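You operate a simulated robot arm through the tools that you are given. There is no shell and no other tool.

Carry out the task below with a simulated robot arm. There is one attempt and no reset: what you move stays moved.

## Task
Lock the mains off, then brush the dust out of the switch box.
Fine: the yellow padlock stays on the LOCK peg; put the grey brush back and shut the door. Where these are worked on the way, their far stop is far enough and under half their travel is too little: door of the switch box. What is to be rubbed or washed off counts as gone when no trace of it is left.
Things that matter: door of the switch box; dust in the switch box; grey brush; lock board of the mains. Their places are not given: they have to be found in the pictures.

The check looks at the end state, three seconds after you hand in, the way a careful person would. Anything else that was tipped, shoved, dropped, spilled or broken makes it a failure.

## Robot
A 6-joint arm with a two-finger parallel gripper, fixed in place. Base frame: the origin is on the floor under the middle of its stand, x ahead of it, y to its left, z up. Readings come in m, rad, newtons and seconds.
With the tool pointing down near the work surface it reaches from about 0.1 to 0.52 m from the base axis. Its first joint turns from -2.007 to 2.007 rad. Payload 3.43 kg.
The tool frame sits at the grasp point between the pads (the TCP): z along the fingers, y along the line on which they close. The tips reach 0.034 m beyond it. Largest opening 0.128 m; finger width 0.024, thickness 0.012; the body of the gripper, 0.048 by 0.13 m, starts 0.096 m behind the TCP.
Orientation is that of the tool frame in the base frame, as [roll, pitch, yaw] about the fixed x, y, z axes, in that order (R = Rz(yaw) Ry(pitch) Rx(roll)). With the fingers straight down and closing along the base's y, the tool's x points along the base's -x, its y along +y and its z along -z.

## Interface
- The arm moves only by the tool send_rows. Its argument "increments" is a list of rows, each a list of 7 numbers: the shift along the tool's x, y, z in units of 50 mm (1.0 is 50 mm), then the turn, a rotation vector about the tool's x, y, z in units of 8 degrees (1.0 is 8 degrees), then the opening, from 0 (shut) to 1 (fully open). In form: [[tx, ty, tz, wx, wy, wz, hand], ...]. A call has 1 to 20 rows; each row shifts and turns the commanded pose from where the row before left it, along the tool's axes as they then stand. A call with a number of a shift or a turn outside -1 to 1 is refused whole. Each row takes 0.2 s and may step no farther than 0.05 m and 0.15 rad from the row before; otherwise, or with a gripper value out of range, the whole call is refused. Where a pose cannot be reached the arm comes as near as it can. A force on the tool above 80 N (or 10 N above the force at the start of the call, whichever is more), or a blocked arm, ends the call early, and 0.2 s more pass. Each finger travels about 0.153 m/s and halts on what it meets, pressing with about 38 N; the grip force reading is that of the motor and also rises with nothing between the fingers. The clock runs only during rows and for 0.2 s after the last one: add rows that do not move to give the fingers time. It gives the time, the measured TCP pose, the force on the tool (base axes), the opening and the grip force at its end, in the units of the frame above (readings bear some noise), with the torque about the TCP (base axes, N m) and any sound that the robot's microphone picked up.
- Cameras (640 x 400 px; columns grow to the right, rows downward): "scene" is fixed at [0.0486, 0.4987, 1.6626]; the picture's right is [-0.91, -0.40, 0.00], its down [-0.17, 0.39, -0.90] and it looks along [0.36, -0.83, -0.43] (base axes); focal length 343 px, centre (320, 200). "wrist" rides on the gripper at [0.076, -0.011, -0.16] in the tool frame; the picture's right is [0.15, 0.99, 0.00], its down [-0.88, 0.13, -0.46] and it looks along [-0.45, 0.07, 0.89] (tool axes); focal length 234 px, centre (320, 200).
- grab_frame(camera): a new picture of that camera. It takes no simulated time.
- lift_body(by): slides the trunk up (or, below 0, down) by that many m; the arm rides with it, the base frame stays. It gives what a move gives, with no picture.
- locate(camera, pixels): there is no depth. For up to 12 entries [column, row, z] of the newest picture of that camera ("zoom" is the newest enlarged one), the place [x, y] in the base frame at which the ray of that pixel passes the height z, good to about 0.003 m. It takes no simulated time.
- inspect(camera, box): a new picture of the part [left, top, right, bottom] of that camera's present view, enlarged. It takes no simulated time.
- close_job(): hands the job in; it is judged then, once.

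Unless the task says otherwise, let go and move clear before handing in.

The tools are called after "Call:" by a JSON object that holds its "op" and its "data". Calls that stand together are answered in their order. send_rows: Moves the arm, as the interface text tells. Its arguments: {"type":"object","properties":{"increments":{"type":"array"}},"required":["increments"]} The other tools are called the same way: lift_body (by) moves the trunk up or down; grab_frame (camera) takes a picture; locate (camera, pixels) gives the place at which the rays of pixels pass given heights; inspect (camera, box) takes an enlarged picture of a part of a camera's view; close_job () hands the job in.

At the start:

```text
t: 0.0
tool_pos: [0.34, -0.1556, 1.4857]
orientation: [-3.141, 0.002, 3.141]
contact_force: [-1.3, 0.1, 0.1]
wrist_torque: [0.05, 0.0, 0.01]
grip_width: 0.1278
gripper_force: 0.1
trunk travel left (down, up): [-0.964, 0.026]
```

scene: 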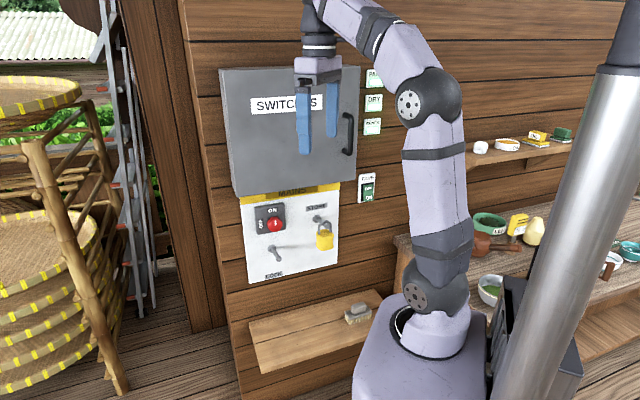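
wrist: 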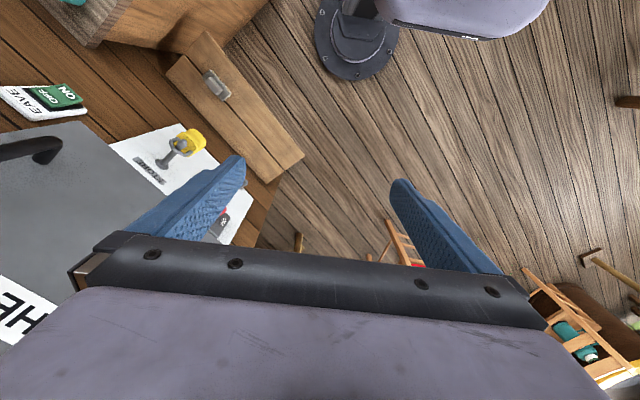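

The scene shows the switch box door (px ~290,130), the MAINS board below it with a red rotary switch (275,224), a yellow padlock on the STORE peg (325,232), a LOCK peg (275,250), and a grey brush on the shelf (357,313). I'll enlarge these regions first.

Call:
{"op": "inspect", "data": {"camera": "scene", "box": [230, 180, 390, 290]}}

Call:
{"op": "inspect", "data": {"camera": "scene", "box": [210, 50, 400, 200]}}

Call:
{"op": "inspect", "data": {"camera": "scene", "box": [240, 270, 400, 380]}}

Call:
{"op": "inspect", "data": {"camera": "wrist", "box": [80, 30, 320, 250]}}

```text
3.64 times, centred on (310, 235) of scene
```

zoom: 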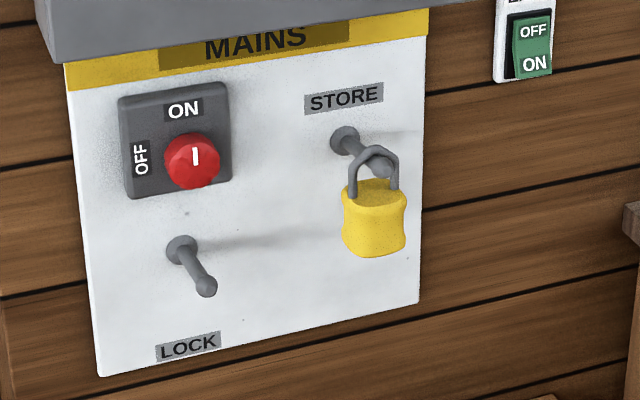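

```text
2.67 times, centred on (305, 125) of scene
```

zoom: 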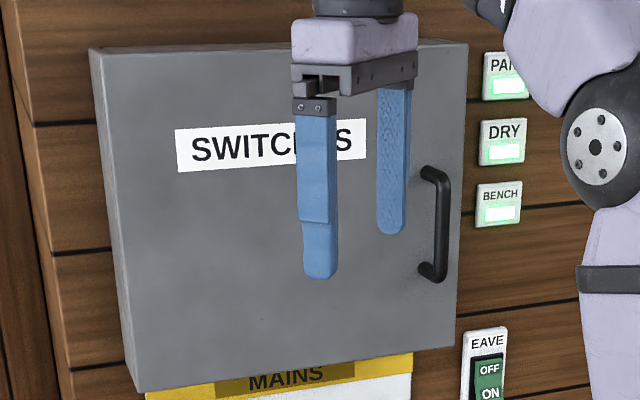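

```text
3.64 times, centred on (320, 325) of scene
```

zoom: 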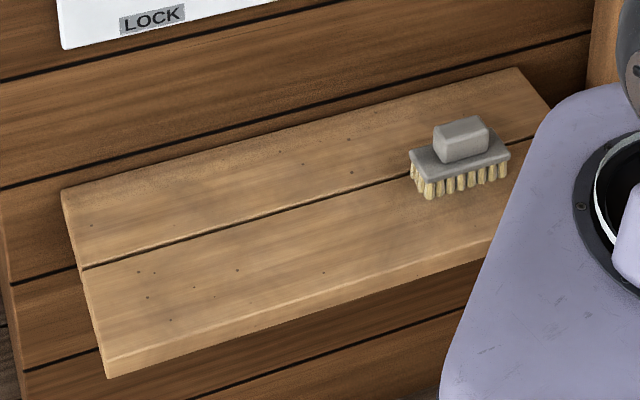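

```text
1.82 times, centred on (200, 140) of wrist
```

zoom: 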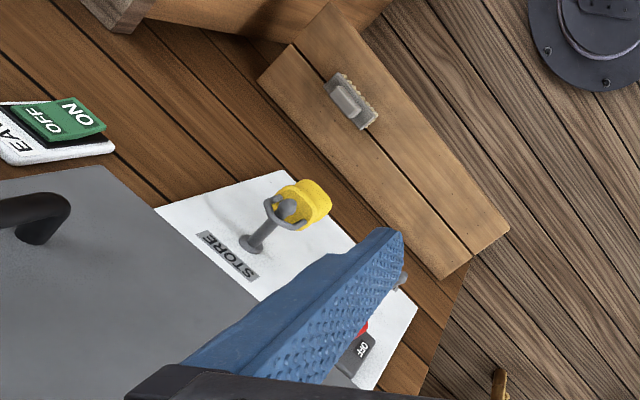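

The box door sits above the lock board, with its handle on the right. Triangulating both pictures puts the wall about 0.77 m away in the (0.71,-0.71) direction. I'll first turn the tool to face the wall well clear of it, so the wrist camera can look at the board.

Call:
{"op": "send_rows", "data": {"increments": [[0, 0, 0, 0, 0, 0.9375, 1], [0, 0, 0, 0, 0, 0.9375, 1], [0, 0, 0, 0, 0, 0.9375, 1], [0, 0, 0, 0, 0, 0.9375, 1], [0, 0, 0, 0, 0, 0.9375, 1], [0, 0, 0, 0, 0, 0.9375, 1]]}}

```text
t: 1.4
tool_pos: [0.3411, -0.1568, 1.4842]
orientation: [-3.141, 0.002, 2.354]
contact_force: [0.4, 0.4, 0.7]
wrist_torque: [0.0, -0.02, 0.01]
grip_width: 0.128
gripper_force: 0.1
trunk travel left (down, up): [-0.964, 0.026]
```

The yaw is now 2.354, as planned. Next I pitch the tool up to point horizontally at the wall while moving slowly outward.

Call:
{"op": "send_rows", "data": {"increments": [[-0.2, 0, 0, 0, -0.9375, 0, 1], [-0.198, 0, 0.026, 0, -0.9375, 0, 1], [-0.193, 0, 0.052, 0, -0.9375, 0, 1], [-0.185, 0, 0.077, 0, -0.9375, 0, 1], [-0.173, 0, 0.1, 0, -0.9375, 0, 1], [-0.159, 0, 0.122, 0, -0.9375, 0, 1], [-0.141, 0, 0.141, 0, -0.9375, 0, 1], [-0.122, 0, 0.159, 0, -0.9375, 0, 1], [-0.1, 0, 0.173, 0, -0.9375, 0, 1], [-0.077, 0, 0.185, 0, -0.9375, 0, 1], [-0.052, 0, 0.193, 0, -0.9375, 0, 1], [-0.026, 0, 0.198, 0, -0.9375, 0, 1]]}}

Call:
{"op": "grab_frame", "data": {"camera": "scene"}}

Call:
{"op": "grab_frame", "data": {"camera": "wrist"}}

```text
t: 4.0
tool_pos: [0.4817, -0.2609, 1.4981]
orientation: [-1.465, 1.57, -2.251]
contact_force: [0.7, -1.0, 1.4]
wrist_torque: [0.0, 0.0, -0.01]
grip_width: 0.128
gripper_force: 0.0
out of reach, approached as far as the arm can: row 5, 6, 7, 8, 9
trunk travel left (down, up): [-0.964, 0.026]
```

```text
taken
```

scene: 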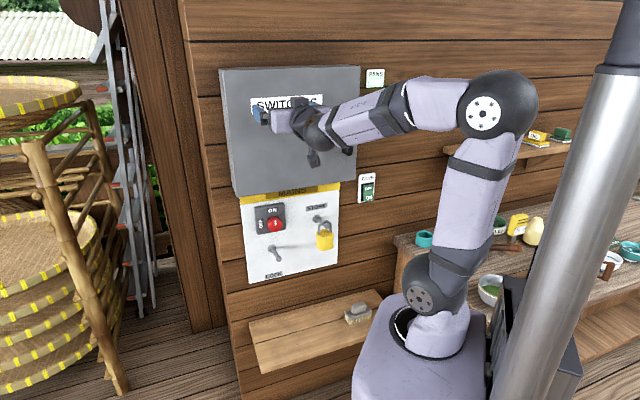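

```text
taken
```

wrist: 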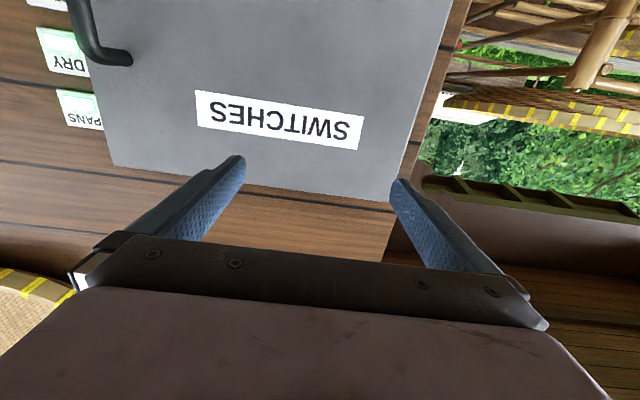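

The tool now faces the wall at d≈0.525 m, and the wrist camera shows the SWITCHES door upside down. I'll lower the trunk so the camera looks at the lock board.

Call:
{"op": "lift_body", "data": {"by": -0.5}}

Call:
{"op": "grab_frame", "data": {"camera": "scene"}}

Call:
{"op": "grab_frame", "data": {"camera": "wrist"}}

```text
refused: -0.5 is not a number from -0.4 to 0.4
```

```text
taken
```

scene: 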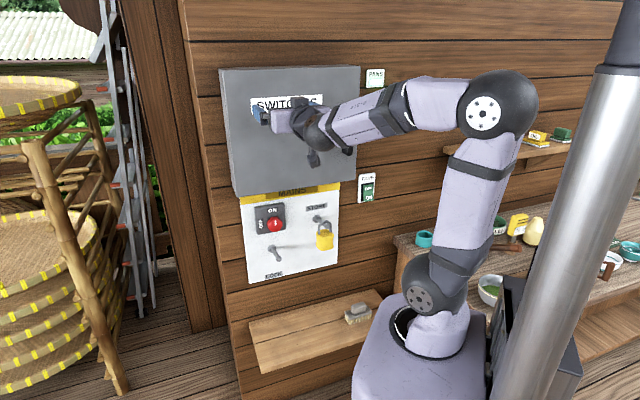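

```text
taken
```

wrist: 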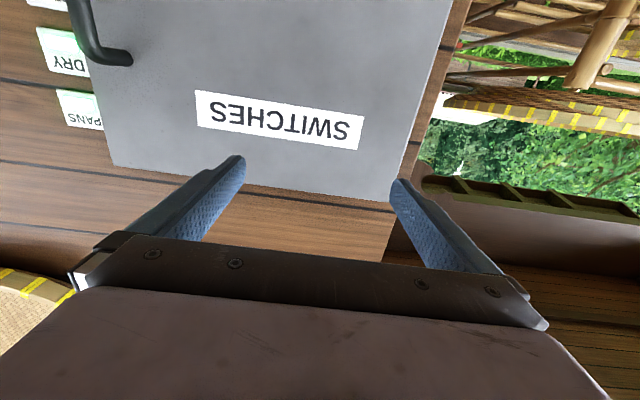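

Each trunk move is limited to 0.4 m, so nothing moved. I'll lower it in two parts.

Call:
{"op": "lift_body", "data": {"by": -0.35}}

Call:
{"op": "grab_frame", "data": {"camera": "wrist"}}

Call:
{"op": "grab_frame", "data": {"camera": "scene"}}

```text
t: 7.4
tool_pos: [0.4798, -0.26, 1.1499]
orientation: [-0.634, 1.569, -1.414]
contact_force: [0.8, -0.5, 0.6]
wrist_torque: [0.03, -0.02, 0.01]
grip_width: 0.1282
gripper_force: 0.0
trunk travel left (down, up): [-0.614, 0.376]
```

```text
taken
```

wrist: 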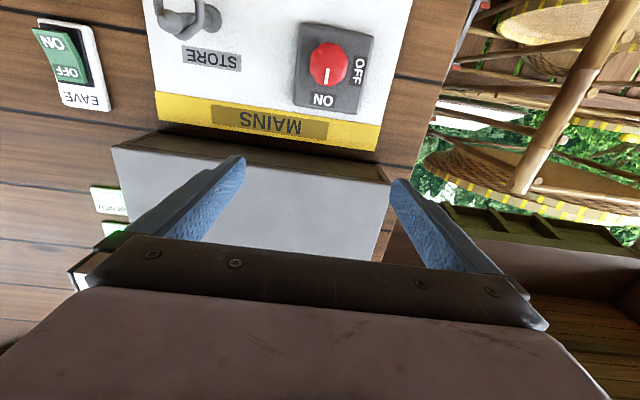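

```text
taken
```

scene: 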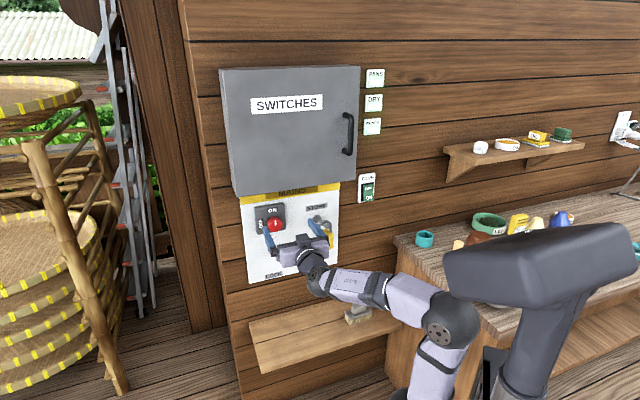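

The knob, STORE label and peg now show in the wrist view. I'll lower another 0.2 m to see the whole board, including the LOCK peg.

Call:
{"op": "lift_body", "data": {"by": -0.2}}

Call:
{"op": "grab_frame", "data": {"camera": "wrist"}}

Call:
{"op": "inspect", "data": {"camera": "wrist", "box": [80, 0, 440, 225]}}

Call:
{"op": "inspect", "data": {"camera": "scene", "box": [210, 50, 400, 200]}}

```text
t: 9.6
tool_pos: [0.481, -0.2608, 0.9503]
orientation: [-0.618, 1.569, -1.403]
contact_force: [-0.4, -0.1, 0.3]
wrist_torque: [0.0, -0.03, 0.01]
grip_width: 0.1281
gripper_force: 0.1
trunk travel left (down, up): [-0.414, 0.576]
```

```text
taken
```

wrist: 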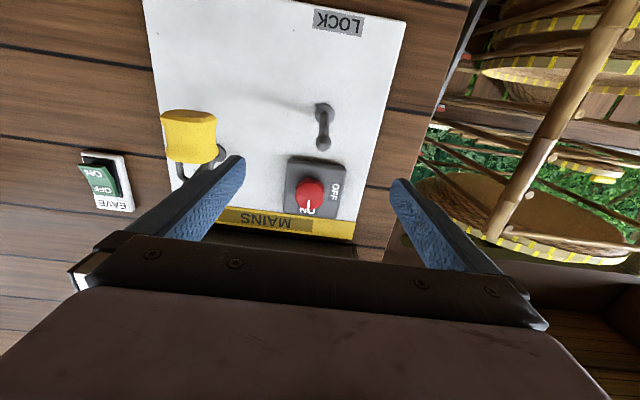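

```text
1.78 times, centred on (260, 112) of wrist
```

zoom: 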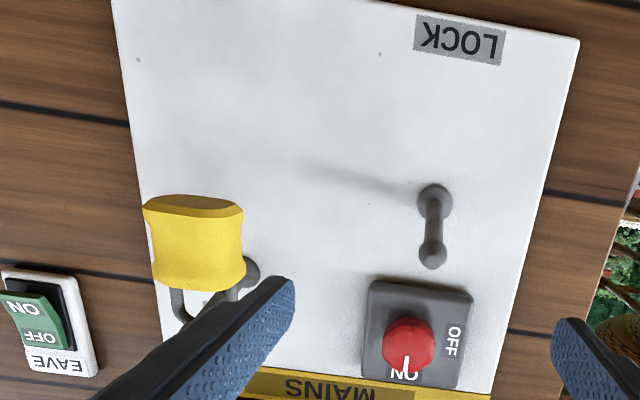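

```text
2.67 times, centred on (305, 125) of scene
```

zoom: 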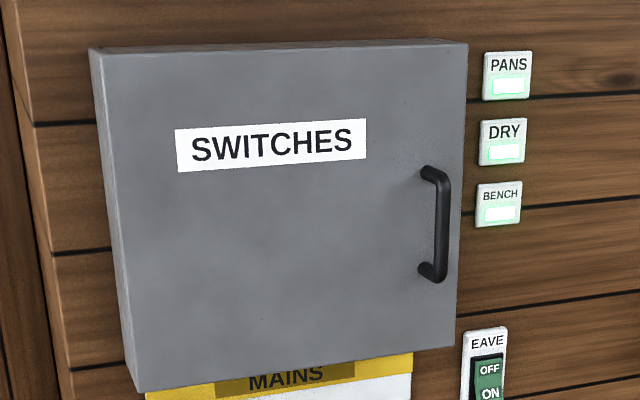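

The two wrist views put the knob face at about d=0.73, s=0.154, z=1.054 in wall coordinates, with its plate at d≈0.763. The LOCK peg tip is at roughly d=0.68, z=0.95. To get better reach I'll raise the trunk and lower the arm, so the TCP ends level with both the shoulder and the knob.

Call:
{"op": "lift_body", "data": {"by": 0.3}}

Call:
{"op": "send_rows", "data": {"increments": [[0.9, 0, 0, 0, 0, 0, 1], [0.9, 0, 0, 0, 0, 0, 1], [0.9, 0, 0, 0, 0, 0, 1], [0.9, 0, 0, 0, 0, 0, 1], [0.4, 0, 0, 0, 0, 0, 1]]}}

Call:
{"op": "grab_frame", "data": {"camera": "wrist"}}

Call:
{"op": "grab_frame", "data": {"camera": "scene"}}

```text
t: 12.6
tool_pos: [0.481, -0.2619, 1.2497]
orientation: [-0.678, 1.568, -1.46]
contact_force: [0.2, 0.6, 0.5]
wrist_torque: [0.0, 0.01, 0.03]
grip_width: 0.1283
gripper_force: 0.0
trunk travel left (down, up): [-0.714, 0.276]
```

```text
t: 13.8
tool_pos: [0.4816, -0.2616, 1.0497]
orientation: [0.021, 1.569, -0.764]
contact_force: [-0.6, 1.1, 0.8]
wrist_torque: [0.02, -0.01, -0.03]
grip_width: 0.1278
gripper_force: 0.0
trunk travel left (down, up): [-0.714, 0.276]
```

```text
taken
```

wrist: 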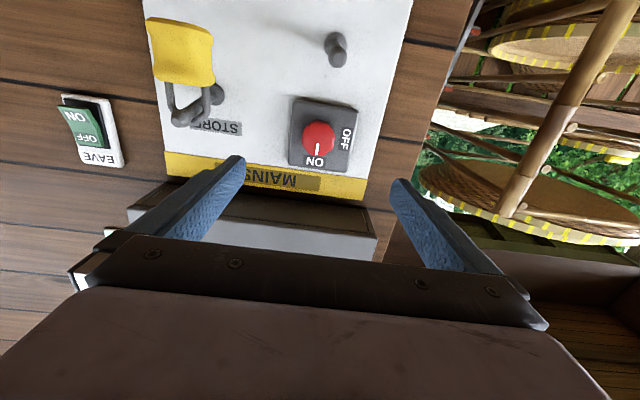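

```text
taken
```

scene: 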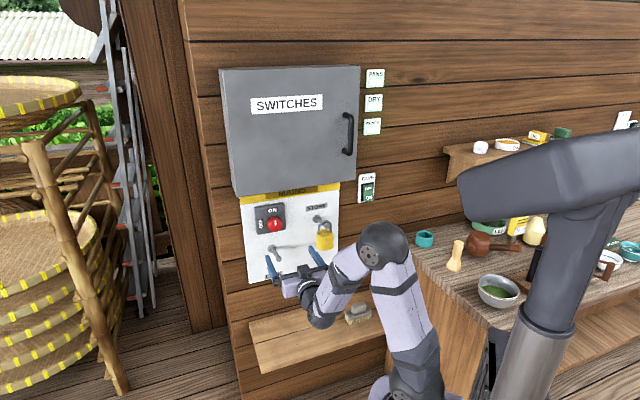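

The knob shows at (318,140) in the wrist view, which agrees with my estimate of s=0.155, z=1.055. I'll move forward 0.13 m and up 5 mm with the fingers open, then look again.

Call:
{"op": "send_rows", "data": {"increments": [[-0.1, 0, 0.6, 0, 0, 0, 1], [0, 0, 0.6, 0, 0, 0, 1], [0, 0, 0.6, 0, 0, 0, 1], [0, 0, 0.6, 0, 0, 0, 1], [0, 0, 0.2, 0, 0, 0, 1]]}}

Call:
{"op": "grab_frame", "data": {"camera": "wrist"}}

Call:
{"op": "grab_frame", "data": {"camera": "scene"}}

```text
t: 15.0
tool_pos: [0.5733, -0.3535, 1.0539]
orientation: [-0.733, 1.568, -1.515]
contact_force: [0.0, 0.2, 0.5]
wrist_torque: [-0.05, -0.01, 0.02]
grip_width: 0.1281
gripper_force: 0.0
trunk travel left (down, up): [-0.714, 0.276]
```

```text
taken
```

wrist: 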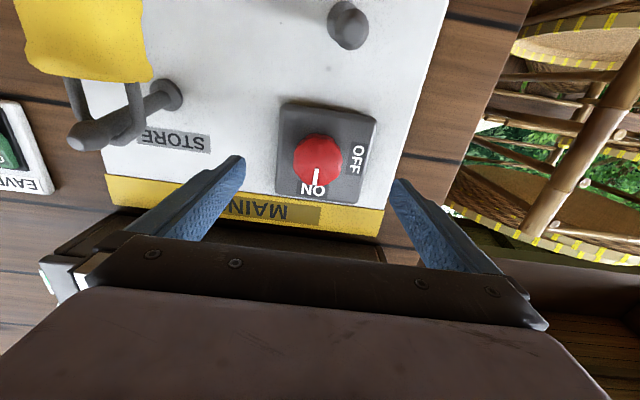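

```text
taken
```

scene: 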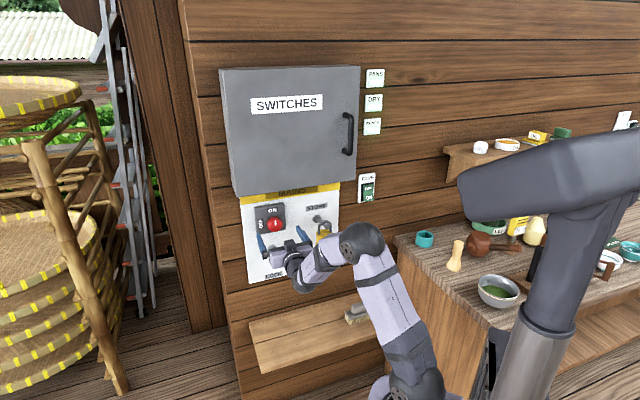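

The knob is at (319,157) and well centred sideways between the fingers. I'll enlarge the view to fix its height before going in.

Call:
{"op": "inspect", "data": {"camera": "wrist", "box": [240, 80, 400, 240]}}

Call:
{"op": "inspect", "data": {"camera": "wrist", "box": [0, 0, 240, 150]}}

Call:
{"op": "inspect", "data": {"camera": "scene", "box": [230, 180, 390, 290]}}

```text
2.50 times, centred on (320, 160) of wrist
```

zoom: 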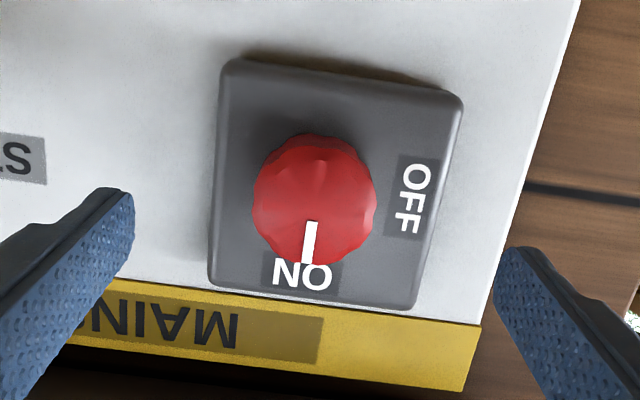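

```text
2.67 times, centred on (120, 75) of wrist
```

zoom: 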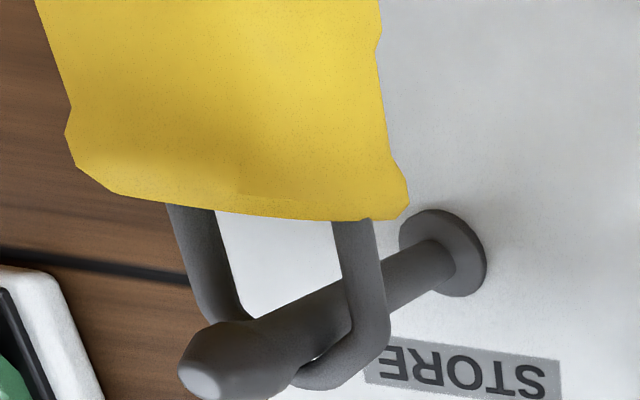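

```text
3.64 times, centred on (310, 235) of scene
```

zoom: 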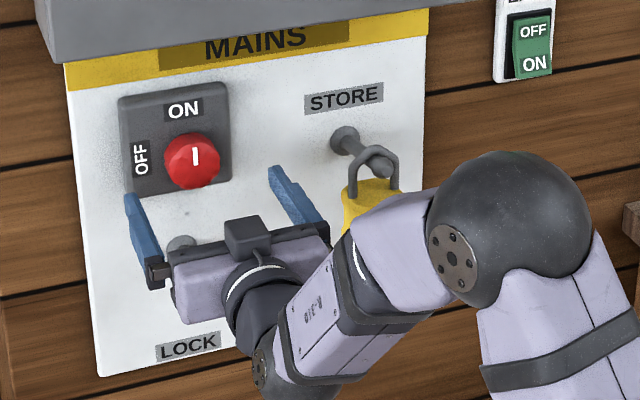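

The knob face centre (wrist ≈(318,165)) works out at s=0.155, z=1.056, which matches the TCP. I'll go in 0.06 m, stop short of the plate, and close on the knob.

Call:
{"op": "send_rows", "data": {"increments": [[-0.03, 0, 0.5, 0, 0, 0, 1], [0, 0, 0.4, 0, 0, 0, 1], [0, 0, 0.3, 0, 0, 0, 1]]}}

Call:
{"op": "grab_frame", "data": {"camera": "wrist"}}

```text
t: 15.8
tool_pos: [0.6146, -0.3958, 1.0571]
orientation: [-1.287, 1.569, -2.072]
contact_force: [0.8, -0.2, 0.3]
wrist_torque: [0.02, 0.01, 0.03]
grip_width: 0.1281
gripper_force: 0.2
trunk travel left (down, up): [-0.714, 0.276]
```

```text
taken
```

wrist: 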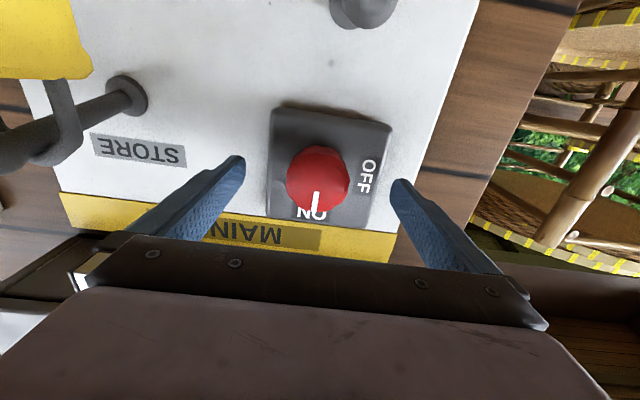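

The TCP is at d=0.7145 with no contact, and the knob (318,180) sits between the fingers. Closing the gripper on it now.

Call:
{"op": "send_rows", "data": {"increments": [[0, 0, 0, 0, 0, 0, 0.6], [0, 0, 0, 0, 0, 0, 0.3], [0, 0, 0, 0, 0, 0, 0.3], [0, 0, 0, 0, 0, 0, 0.3]]}}

Call:
{"op": "grab_frame", "data": {"camera": "wrist"}}

```text
t: 16.8
tool_pos: [0.6138, -0.3977, 1.0573]
orientation: [0.873, 1.569, 0.088]
contact_force: [-3.7, -6.7, -1.3]
wrist_torque: [-0.2, -0.19, -0.17]
grip_width: 0.0515
gripper_force: 45.4
trunk travel left (down, up): [-0.714, 0.276]
```

```text
taken
```

wrist: 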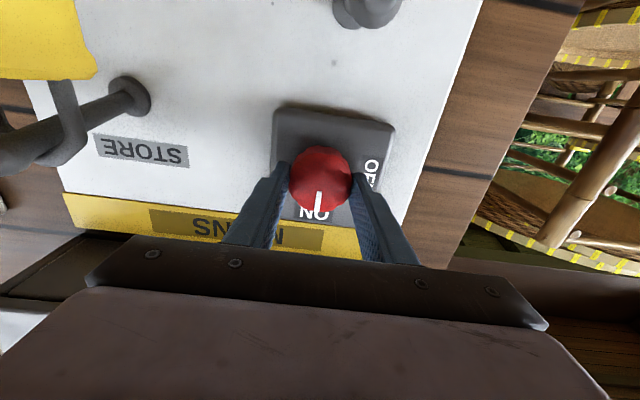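

The knob is gripped at 0.0515 m with a small sideways load, so I'll recentre by 2 mm. Then I turn it counter-clockwise (negative about tool z) by 45° and check.

Call:
{"op": "send_rows", "data": {"increments": [[0, -0.04, 0, 0, 0, 0, 0.3], [0, 0, 0, 0, 0, -0.7, 0.3], [0, 0, 0, 0, 0, -0.7, 0.3], [0, 0, 0, 0, 0, -0.7, 0.3], [0, 0, 0, 0, 0, -0.7, 0.3], [0, 0, 0, 0, 0, -0.7, 0.3], [0, 0, 0, 0, 0, -0.7, 0.3]]}}

Call:
{"op": "grab_frame", "data": {"camera": "wrist"}}

Call:
{"op": "inspect", "data": {"camera": "scene", "box": [230, 180, 390, 290]}}

```text
t: 18.4
tool_pos: [0.6152, -0.3968, 1.0569]
orientation: [-1.567, 0.982, -2.35]
contact_force: [3.1, 0.1, 2.8]
wrist_torque: [0.45, 0.45, -0.29]
grip_width: 0.0515
gripper_force: 45.2
trunk travel left (down, up): [-0.714, 0.276]
```

```text
taken
```

wrist: 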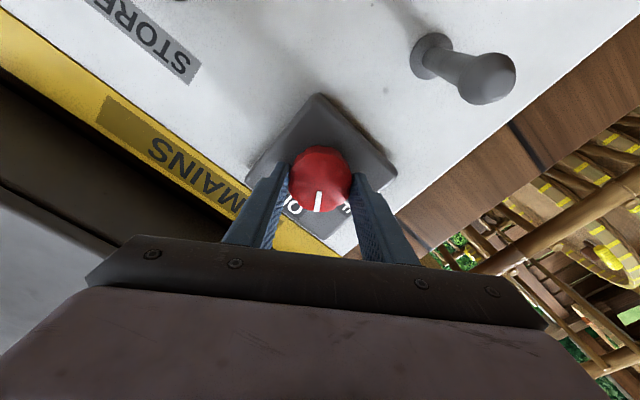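

```text
3.64 times, centred on (310, 235) of scene
```

zoom: 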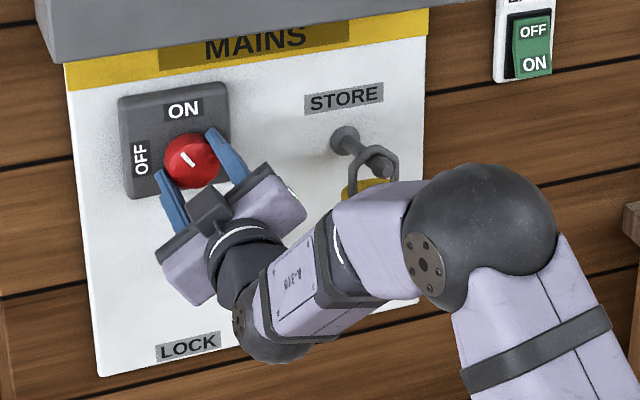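

The knob turns with the gripper and its white mark is now halfway between ON and OFF. I'll continue the remaining ~56°.

Call:
{"op": "send_rows", "data": {"increments": [[0, 0, 0, 0, 0, -0.7, 0.3], [0, 0, 0, 0, 0, -0.7, 0.3], [0, 0, 0, 0, 0, -0.7, 0.3], [0, 0, 0, 0, 0, -0.7, 0.3], [0, 0, 0, 0, 0, -0.7, 0.3], [0, 0, 0, 0, 0, -0.7, 0.3], [0, 0, 0, 0, 0, -0.7, 0.3], [0, 0, 0, 0, 0, -0.7, 0.3], [0, 0, 0, 0, 0, -0.7, 0.3], [0, 0, 0, 0, 0, -0.75, 0.3]]}}

Call:
{"op": "grab_frame", "data": {"camera": "wrist"}}

Call:
{"op": "inspect", "data": {"camera": "scene", "box": [230, 180, 390, 290]}}

Call:
{"op": "inspect", "data": {"camera": "scene", "box": [210, 50, 400, 200]}}

```text
t: 20.6
tool_pos: [0.6153, -0.396, 1.0543]
orientation: [-1.573, -0.003, -2.354]
contact_force: [7.0, 5.6, -7.0]
wrist_torque: [-0.3, -1.06, 0.36]
grip_width: 0.0514
gripper_force: 44.6
trunk travel left (down, up): [-0.714, 0.276]
```

```text
taken
```

wrist: 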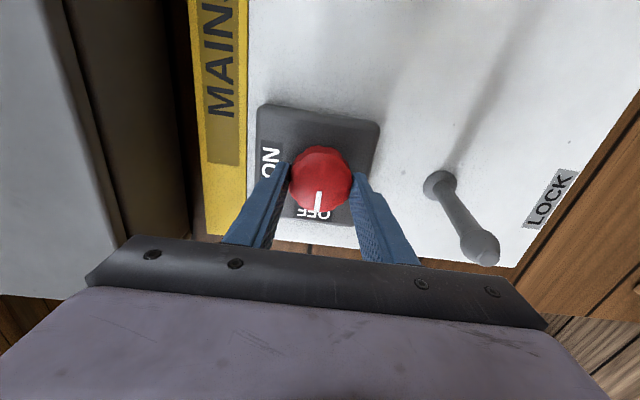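

```text
3.64 times, centred on (310, 235) of scene
```

zoom: 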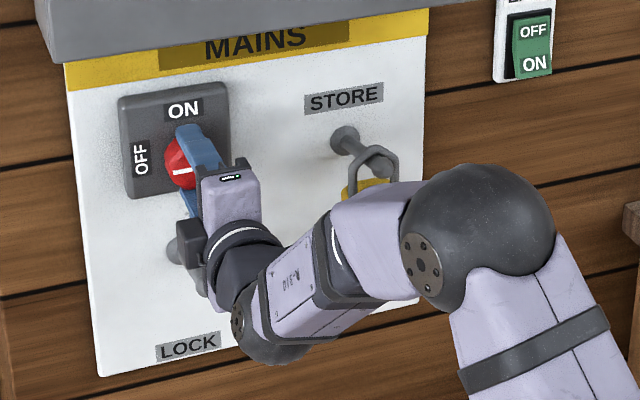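

```text
2.67 times, centred on (305, 125) of scene
```

zoom: 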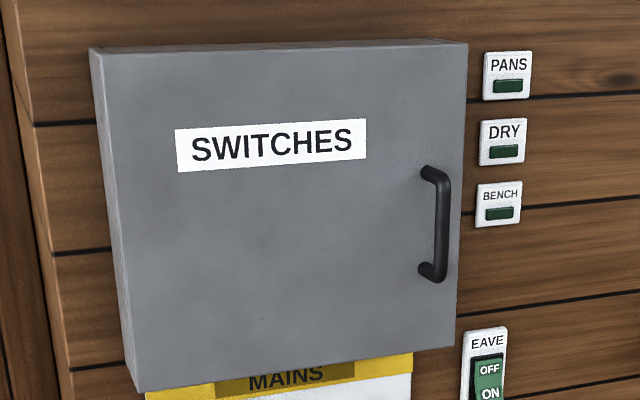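

The mark now points at OFF and the three lamps (PANS, DRY, BENCH) have gone dark. I'll open the fingers part way, to stay clear of the LOCK peg, and back straight out.

Call:
{"op": "send_rows", "data": {"increments": [[0, 0, 0, 0, 0, 0, 0.62], [0, 0, 0, 0, 0, 0, 0.62], [0, 0, -0.3, 0, 0, 0, 0.62], [0, 0, -0.6, 0, 0, 0, 0.62], [0, 0, -0.8, 0, 0, 0, 0.62], [0, 0, -0.8, 0, 0, 0, 0.62], [0, 0, -0.8, 0, 0, 0, 0.62]]}}

Call:
{"op": "grab_frame", "data": {"camera": "wrist"}}

Call:
{"op": "inspect", "data": {"camera": "scene", "box": [230, 180, 390, 290]}}

```text
t: 22.2
tool_pos: [0.4977, -0.2796, 1.0573]
orientation: [-1.569, 0.001, -2.356]
contact_force: [0.0, 0.3, -1.1]
wrist_torque: [-0.01, 0.01, -0.02]
grip_width: 0.0794
gripper_force: 0.1
trunk travel left (down, up): [-0.714, 0.276]
```

```text
taken
```

wrist: 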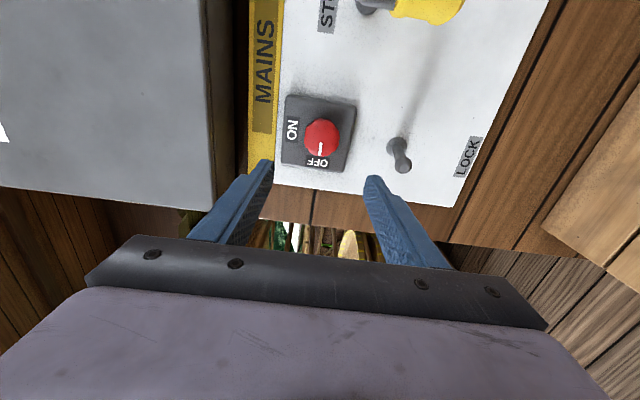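

```text
3.64 times, centred on (310, 235) of scene
```

zoom: 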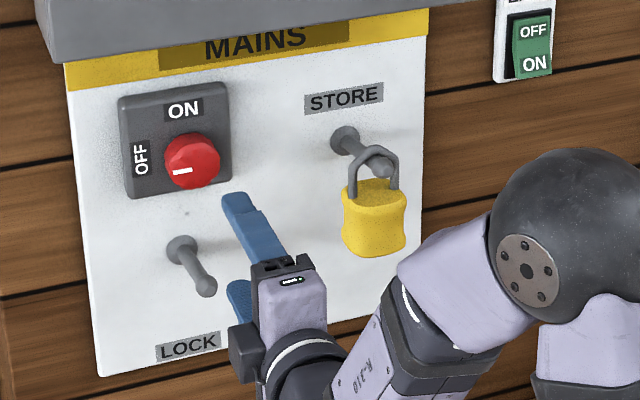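

The knob stays at OFF and the gripper is clear. I'll turn the tool back upright and shift it toward the padlock (about s=-0.03).

Call:
{"op": "send_rows", "data": {"increments": [[0, 0, 0, 0, 0, 0.9375, 1], [0, 0, 0, 0, 0, 0.9375, 1], [0, 0, 0, 0, 0, 0.9375, 1], [0, 0, 0, 0, 0, 0.9375, 1], [0, 0, 0, 0, 0, 0.9375, 1], [0, 0, 0, 0, 0, 0.9375, 1], [0, 0, 0, 0, 0, 0.9375, 1], [0, 0, 0, 0, 0, 0.9375, 1], [0, 0, 0, 0, 0, 0.9375, 1], [0, 0, 0, 0, 0, 0.9375, 1], [0, 0, 0, 0, 0, 0.9375, 1], [0, 0, 0, 0, 0, 0.9375, 1]]}}

Call:
{"op": "send_rows", "data": {"increments": [[0.7, -0.7, 0, 0, 0, 0, 1], [0.7, -0.7, 0, 0, 0, 0, 1], [0.6, -0.7, 0, 0, 0, 0, 1]]}}

Call:
{"op": "grab_frame", "data": {"camera": "wrist"}}

Call:
{"op": "grab_frame", "data": {"camera": "scene"}}

```text
t: 24.8
tool_pos: [0.4967, -0.28, 1.0558]
orientation: [0.893, 1.567, 0.108]
contact_force: [-0.1, 0.3, -0.3]
wrist_torque: [0.03, -0.01, -0.03]
grip_width: 0.128
gripper_force: 0.2
trunk travel left (down, up): [-0.714, 0.276]
```

```text
t: 25.6
tool_pos: [0.4754, -0.3233, 1.0117]
orientation: [-1.816, 1.525, -2.617]
contact_force: [0.1, -0.8, 0.2]
wrist_torque: [-0.01, -0.01, 0.01]
grip_width: 0.1281
gripper_force: 0.1
out of reach, approached as far as the arm can: row 1, 2, 3
trunk travel left (down, up): [-0.714, 0.276]
```

```text
taken
```

wrist: 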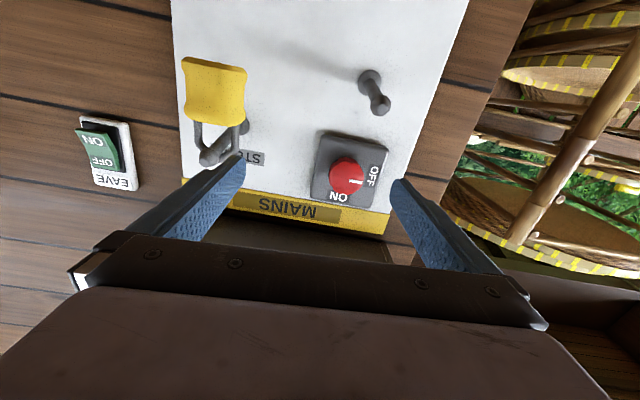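

```text
taken
```

scene: 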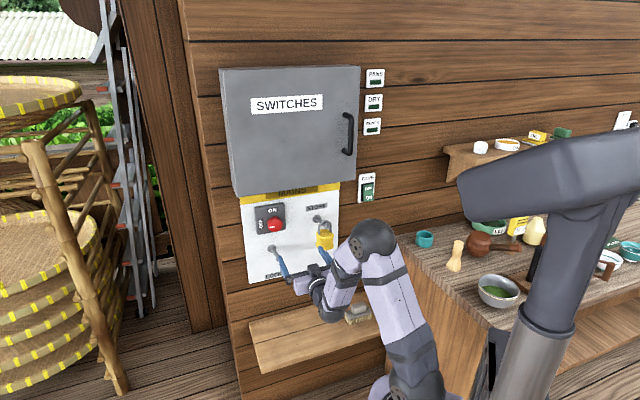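

The sideways and downward shift hit a reach limit near the base, and the tool tilted about 2.6°. I'll lower the trunk so the arm works slightly above its shoulder, raise the arm again and correct that tilt.

Call:
{"op": "lift_body", "data": {"by": -0.15}}

Call:
{"op": "send_rows", "data": {"increments": [[-0.6, 0, 0, -0.06, -0.042, 0.16, 1], [-0.8, 0, 0, -0.055, -0.0425, 0.158, 1], [-0.8, 0, 0, 0, 0, 0, 1]]}}

```text
t: 27.3
tool_pos: [0.4757, -0.3233, 0.8621]
orientation: [-1.803, 1.526, -2.606]
contact_force: [0.4, 0.1, 0.1]
wrist_torque: [0.0, 0.01, -0.01]
grip_width: 0.128
gripper_force: 0.0
trunk travel left (down, up): [-0.564, 0.426]
```

```text
t: 28.1
tool_pos: [0.4769, -0.3226, 0.9715]
orientation: [0.178, 1.571, -0.609]
contact_force: [0.9, -0.1, -1.0]
wrist_torque: [0.02, -0.01, 0.04]
grip_width: 0.1282
gripper_force: 0.0
trunk travel left (down, up): [-0.564, 0.426]
```

The orientation is clean again (roll−yaw = 0.787), at d=0.565, s=0.109, z=0.9715. Now I'll slide along the wall to s≈-0.028, in front of the padlock.

Call:
{"op": "send_rows", "data": {"increments": [[0, -0.7, 0, 0, 0, 0, 1], [0, -0.7, 0, 0, 0, 0, 1], [0, -0.7, 0, 0, 0, 0, 1], [0, -0.64, 0, 0, 0, 0, 1]]}}

Call:
{"op": "grab_frame", "data": {"camera": "wrist"}}

Call:
{"op": "inspect", "data": {"camera": "wrist", "box": [240, 60, 480, 240]}}

Call:
{"op": "grab_frame", "data": {"camera": "scene"}}

```text
t: 29.1
tool_pos: [0.4602, -0.327, 0.9812]
orientation: [2.9, 1.57, 2.106]
contact_force: [0.0, -0.4, 0.4]
wrist_torque: [0.02, -0.01, 0.0]
grip_width: 0.128
gripper_force: 0.0
out of reach, approached as far as the arm can: row 1, 2, 3, 4
trunk travel left (down, up): [-0.564, 0.426]
```

```text
taken
```

wrist: 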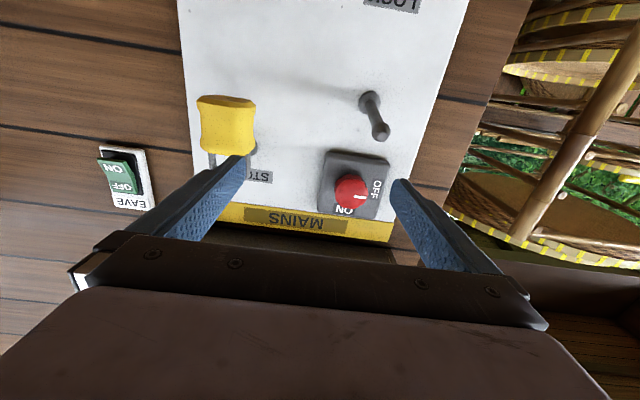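

```text
2.22 times, centred on (360, 150) of wrist
```

zoom: 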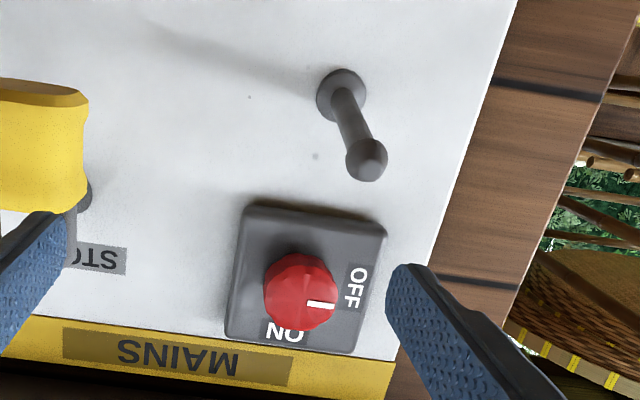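

```text
taken
```

scene: 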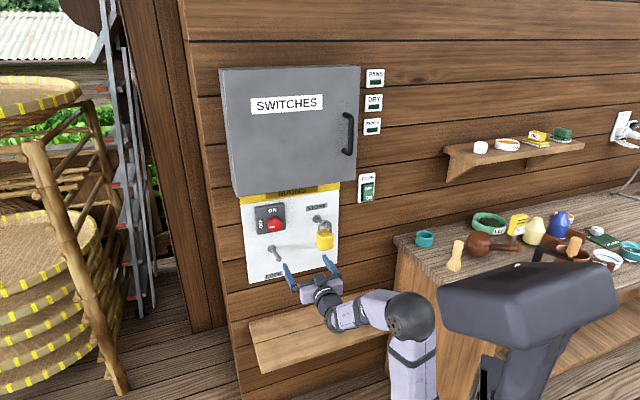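

The failures look like a wrist-roll limit: the earlier pitch-up left the forearm roll flipped, so positions near the arm's own plane can't be reached. I'll undo it by slowly pitching the tool back down with a sideways offset. After that I can pitch up again exactly in the arm's plane.

Call:
{"op": "send_rows", "data": {"increments": [[0, 0.1, 0, 0, 0.3, 0, 1], [0, 0.1, 0, 0, 0.3, 0, 1], [0, 0.1, 0, 0, 0.3, 0, 1], [0, 0.1, 0, 0, 0.3, 0, 1], [0, 0.1, 0, 0, 0.3, 0, 1], [0, 0.1, 0, 0, 0.3, 0, 1], [0, 0.1, 0, 0, 0.3, 0, 1], [0, 0.1, 0, 0, 0.3, 0, 1], [0, 0.1, 0, 0, 0.3, 0, 1], [0, 0.1, 0, 0, 0.3, 0, 1], [0, 0, 0, 0, 0.3, 0, 1], [0, 0, 0, 0, 0.3, 0, 1], [0, 0, 0, 0, 0.3, 0, 1], [0, 0, 0, 0, 0.3, 0, 1], [0, 0, 0, 0, 0.3, 0, 1], [0, 0, 0, 0, 0.3, 0, 1], [0, 0, 0, 0, 0.3, 0, 1], [0, 0, 0, 0, 0.3, 0, 1], [0, 0, 0, 0, 0.3, 0, 1], [0, 0, 0, 0, 0.3, 0, 1]]}}

Call:
{"op": "grab_frame", "data": {"camera": "scene"}}

```text
t: 33.3
tool_pos: [0.4979, -0.2934, 0.9807]
orientation: [-3.14, 0.733, 2.357]
contact_force: [0.3, -0.9, 0.4]
wrist_torque: [-0.01, -0.06, 0.0]
grip_width: 0.1279
gripper_force: 0.1
trunk travel left (down, up): [-0.564, 0.426]
```

```text
taken
```

scene: 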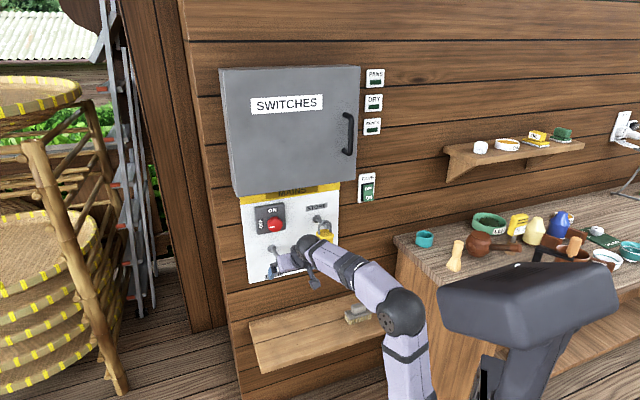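

The wrist unflipped with no reach warnings; the tool is pitched 48° below horizontal at s=0.145. Now I'll slide to s=0 so the tool lies in the arm's own plane.

Call:
{"op": "send_rows", "data": {"increments": [[0, -0.72, 0, 0, 0, 0, 1], [0, -0.72, 0, 0, 0, 0, 1], [0, -0.72, 0, 0, 0, 0, 1], [0, -0.73, 0, 0, 0, 0, 1]]}}

```text
t: 34.3
tool_pos: [0.3964, -0.3945, 0.9815]
orientation: [-3.141, 0.735, 2.353]
contact_force: [0.3, 1.0, -0.4]
wrist_torque: [-0.01, 0.05, 0.0]
grip_width: 0.1282
gripper_force: 0.1
trunk travel left (down, up): [-0.564, 0.426]
```

I'm at s=0.001 in the arm's plane. Pitching up 48° in six big steps should carry it straight through the aligned position.

Call:
{"op": "send_rows", "data": {"increments": [[0, 0, 0, 0, -1, 0, 1], [0, 0, 0, 0, -1, 0, 1], [0, 0, 0, 0, -1, 0, 1], [0, 0, 0, 0, -1, 0, 1], [0, 0, 0, 0, -1, 0, 1], [0, 0, 0, 0, -1, 0, 1]]}}

Call:
{"op": "grab_frame", "data": {"camera": "wrist"}}

Call:
{"op": "grab_frame", "data": {"camera": "scene"}}

```text
t: 35.7
tool_pos: [0.4099, -0.3816, 0.9779]
orientation: [2.995, 1.328, 2.287]
contact_force: [-0.2, -1.5, 0.5]
wrist_torque: [0.04, -0.01, 0.03]
grip_width: 0.1279
gripper_force: 0.2
out of reach, approached as far as the arm can: row 3, 4, 5
trunk travel left (down, up): [-0.564, 0.426]
```

```text
taken
```

wrist: 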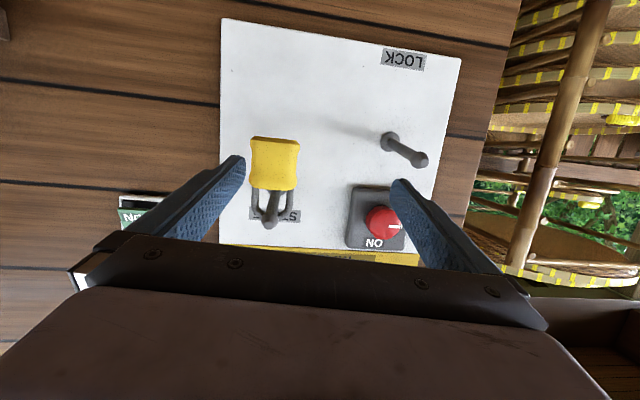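

```text
taken
```

scene: 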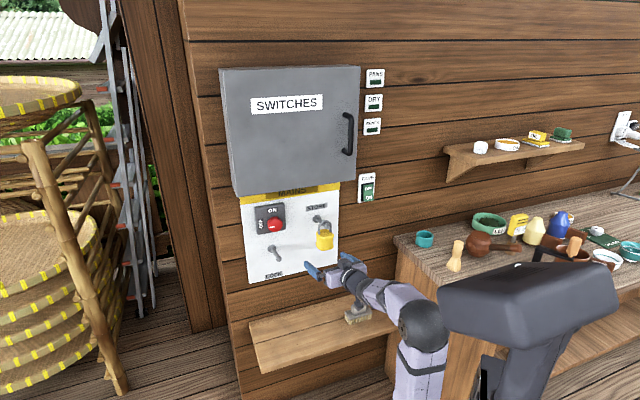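

The wrist view now shows the padlock at (274,165) almost straight ahead. Some rows fell short while crossing, leaving the tool 14° low and 4° off in yaw. I'll apply a correction rotation and see whether the arm can hold it.

Call:
{"op": "send_rows", "data": {"increments": [[0, 0, 0, 0.19, -0.57, -0.084, 1], [0, 0, 0, 0.19, -0.57, -0.084, 1], [0, 0, 0, 0.19, -0.57, -0.084, 1]]}}

```text
t: 36.5
tool_pos: [0.3853, -0.3974, 0.9746]
orientation: [-1.859, 1.56, -2.636]
contact_force: [0.1, 1.1, 0.8]
wrist_torque: [0.04, 0.02, -0.02]
grip_width: 0.1279
gripper_force: 0.1
out of reach, approached as far as the arm can: row 2, 3
trunk travel left (down, up): [-0.564, 0.426]
```

It now holds horizontal at s=-0.009, so the wrist is on the good branch. I'll test it by shifting to s≈-0.028 and forward a little, correcting the last half degree.

Call:
{"op": "send_rows", "data": {"increments": [[0, -0.2, 0.2, 0, -0.04, 0, 1], [0, -0.2, 0.2, 0, -0.04, 0, 1], [0, 0, 0.2, 0, 0, 0, 1]]}}

Call:
{"op": "grab_frame", "data": {"camera": "wrist"}}

Call:
{"op": "grab_frame", "data": {"camera": "scene"}}

```text
t: 37.3
tool_pos: [0.3933, -0.4323, 0.9752]
orientation: [-0.723, 1.559, -1.511]
contact_force: [-0.6, -0.4, 0.7]
wrist_torque: [0.01, 0.0, 0.0]
grip_width: 0.128
gripper_force: 0.1
trunk travel left (down, up): [-0.564, 0.426]
```

```text
taken
```

wrist: 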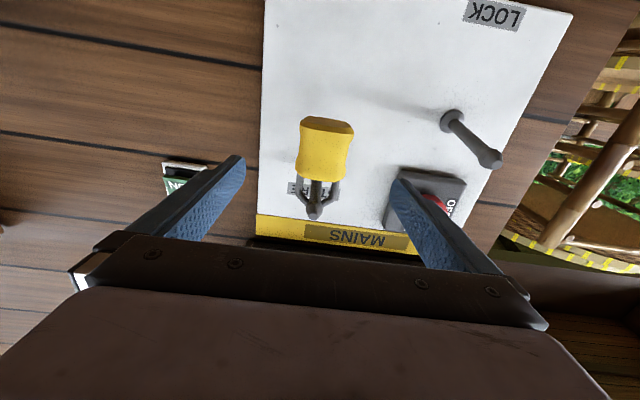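

```text
taken
```

scene: 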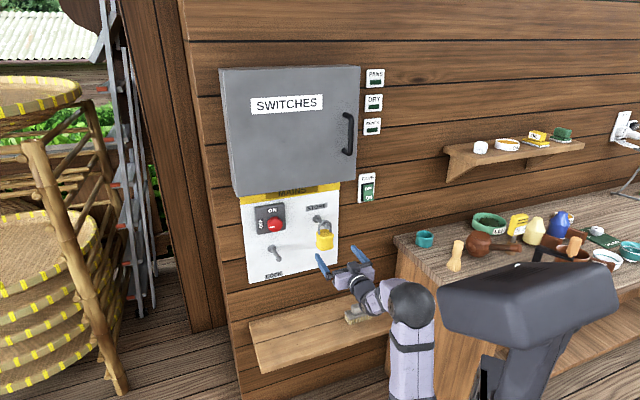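

The arm now moves freely here: s=-0.028, d=0.584, z=0.975, with the padlock body at (325,148). I'll enlarge the padlock and both pegs to measure them.

Call:
{"op": "inspect", "data": {"camera": "wrist", "box": [250, 90, 410, 250]}}

Call:
{"op": "inspect", "data": {"camera": "wrist", "box": [400, 60, 560, 220]}}

Call:
{"op": "inspect", "data": {"camera": "scene", "box": [240, 190, 360, 290]}}

```text
2.50 times, centred on (330, 170) of wrist
```

zoom: 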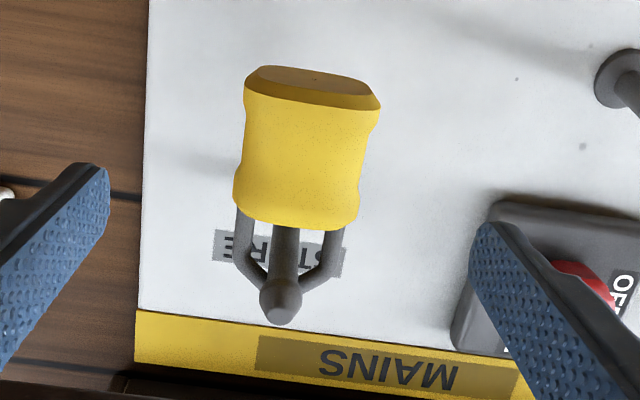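

```text
2.50 times, centred on (480, 140) of wrist
```

zoom: 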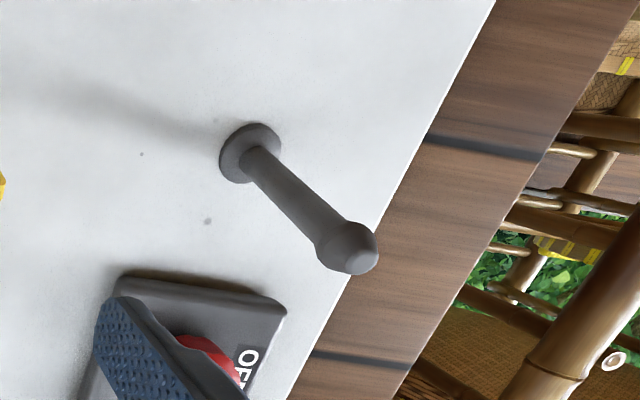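

```text
4.00 times, centred on (300, 240) of scene
```

zoom: 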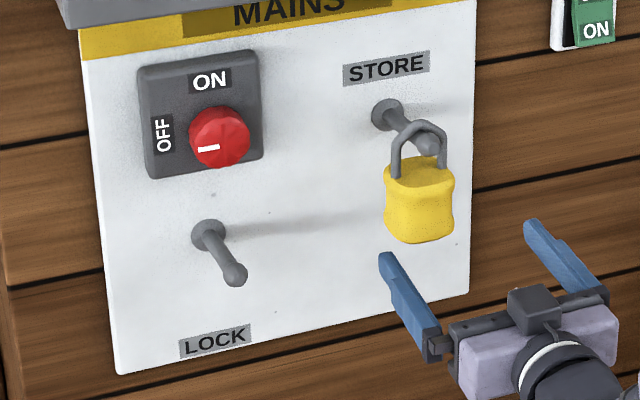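

The peg heads sit at wrist (314,210) for STORE and (492,160) for LOCK. In the scene picture they are at (327,226) and (278.5,258.8). I'll use exact rays from both cameras to triangulate them.

Call:
{"op": "locate", "data": {"camera": "wrist", "pixels": [[314, 210, 1.03], [314, 210, 1.05], [492, 160, 0.94], [492, 160, 0.96], [324, 154, 0.955], [324, 154, 0.975], [287, 186, 1.02], [440, 115, 0.93]]}}

Call:
{"op": "locate", "data": {"camera": "scene", "pixels": [[327, 226.25, 1.03], [327, 226.25, 1.05], [278.5, 258.75, 0.94], [278.5, 258.75, 0.96], [325, 242, 0.955], [325, 242, 0.975], [315.5, 218.5, 1.02], [270.5, 248, 0.93]]}}

```text
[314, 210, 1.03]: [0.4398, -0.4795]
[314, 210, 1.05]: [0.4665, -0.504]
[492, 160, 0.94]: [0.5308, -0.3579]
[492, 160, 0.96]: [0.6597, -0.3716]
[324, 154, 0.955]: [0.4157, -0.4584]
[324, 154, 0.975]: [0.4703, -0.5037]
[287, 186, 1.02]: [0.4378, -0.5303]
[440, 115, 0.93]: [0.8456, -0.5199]
```

```text
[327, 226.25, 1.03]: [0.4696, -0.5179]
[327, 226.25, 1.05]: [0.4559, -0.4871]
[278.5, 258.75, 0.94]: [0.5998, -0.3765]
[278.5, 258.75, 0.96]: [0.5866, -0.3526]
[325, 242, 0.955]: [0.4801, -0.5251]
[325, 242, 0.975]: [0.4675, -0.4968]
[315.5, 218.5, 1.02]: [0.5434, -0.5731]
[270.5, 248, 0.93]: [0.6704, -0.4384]
```

Both cameras agree on the following:
- STORE peg head: d=0.676, s=-0.026, z=1.044.
- LOCK peg head: d=0.6775, s=0.162, z=0.950.
- Padlock front face: d=0.685, s=-0.024, z=0.974.

The move between the pegs is therefore +0.188 m along the wall and -0.095 m in height. I'll go in around the padlock with open fingers.

Call:
{"op": "send_rows", "data": {"increments": [[0.03, 0.06, 0.6, -0.018, 0.063, 0.056, 1], [0, 0, 0.6, 0, 0, 0, 1], [0, 0, 0.5, 0, 0, 0, 1]]}}

Call:
{"op": "grab_frame", "data": {"camera": "wrist"}}

Call:
{"op": "inspect", "data": {"camera": "scene", "box": [240, 190, 360, 290]}}

```text
t: 38.1
tool_pos: [0.4551, -0.4921, 0.974]
orientation: [-2.562, 1.57, 2.941]
contact_force: [0.5, -0.5, 0.2]
wrist_torque: [-0.03, -0.01, -0.02]
grip_width: 0.1276
gripper_force: 0.0
trunk travel left (down, up): [-0.564, 0.426]
```

```text
taken
```

wrist: 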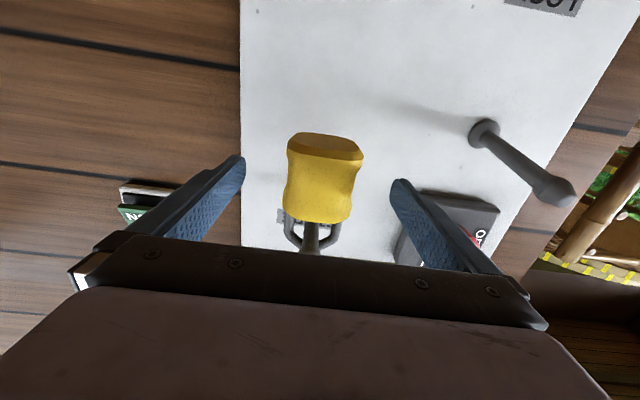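

```text
4.00 times, centred on (300, 240) of scene
```

zoom: 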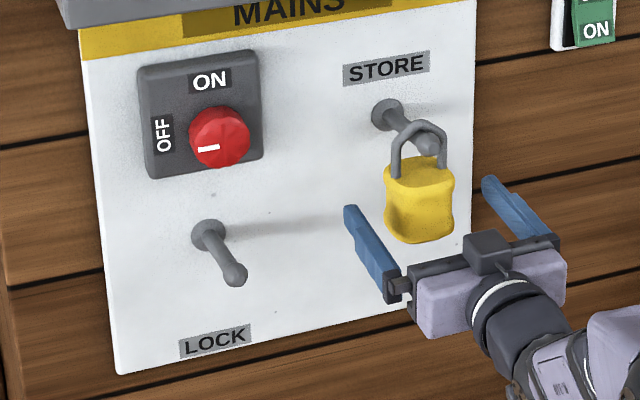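

The padlock (323,178) is centred between the fingers at d=0.670. I'll advance 0.022 m more and close on its sides.

Call:
{"op": "send_rows", "data": {"increments": [[0, 0.04, 0.22, 0, 0, 0, 1], [0, 0, 0.22, 0, 0, 0, 1], [0, 0, 0, 0, 0, 0, 0.7], [0, 0, 0, 0, 0, 0, 0.5], [0, 0, 0, 0, 0, 0, 0.3], [0, 0, 0, 0, 0, 0, 0.3], [0, 0, 0, 0, 0, 0, 0.3]]}}

Call:
{"op": "grab_frame", "data": {"camera": "wrist"}}

Call:
{"op": "inspect", "data": {"camera": "scene", "box": [240, 190, 360, 290]}}

```text
t: 39.7
tool_pos: [0.4719, -0.5064, 0.9734]
orientation: [0.208, 1.57, -0.567]
contact_force: [0.5, -0.9, -0.6]
wrist_torque: [0.05, 0.01, 0.02]
grip_width: 0.0591
gripper_force: 37.7
trunk travel left (down, up): [-0.564, 0.426]
```

```text
taken
```

wrist: 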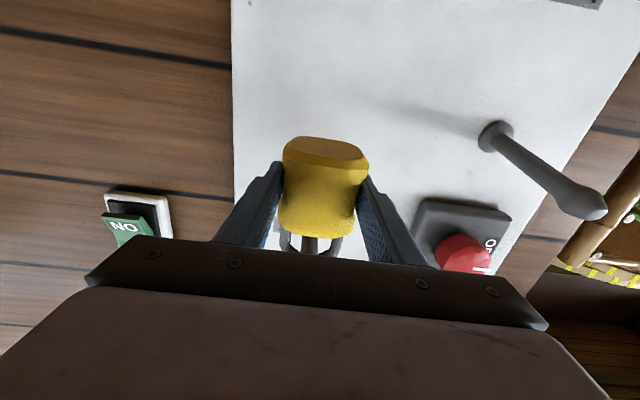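

```text
4.00 times, centred on (300, 240) of scene
```

zoom: 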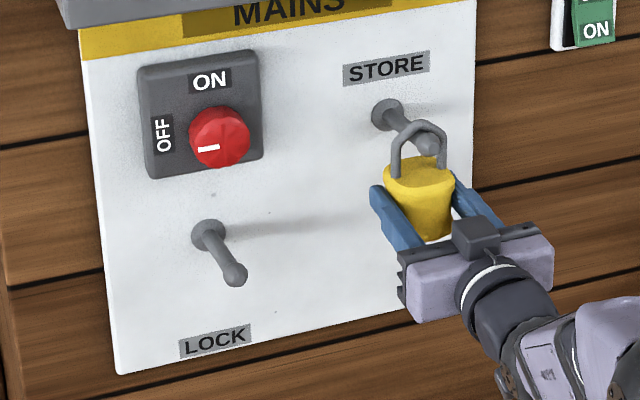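

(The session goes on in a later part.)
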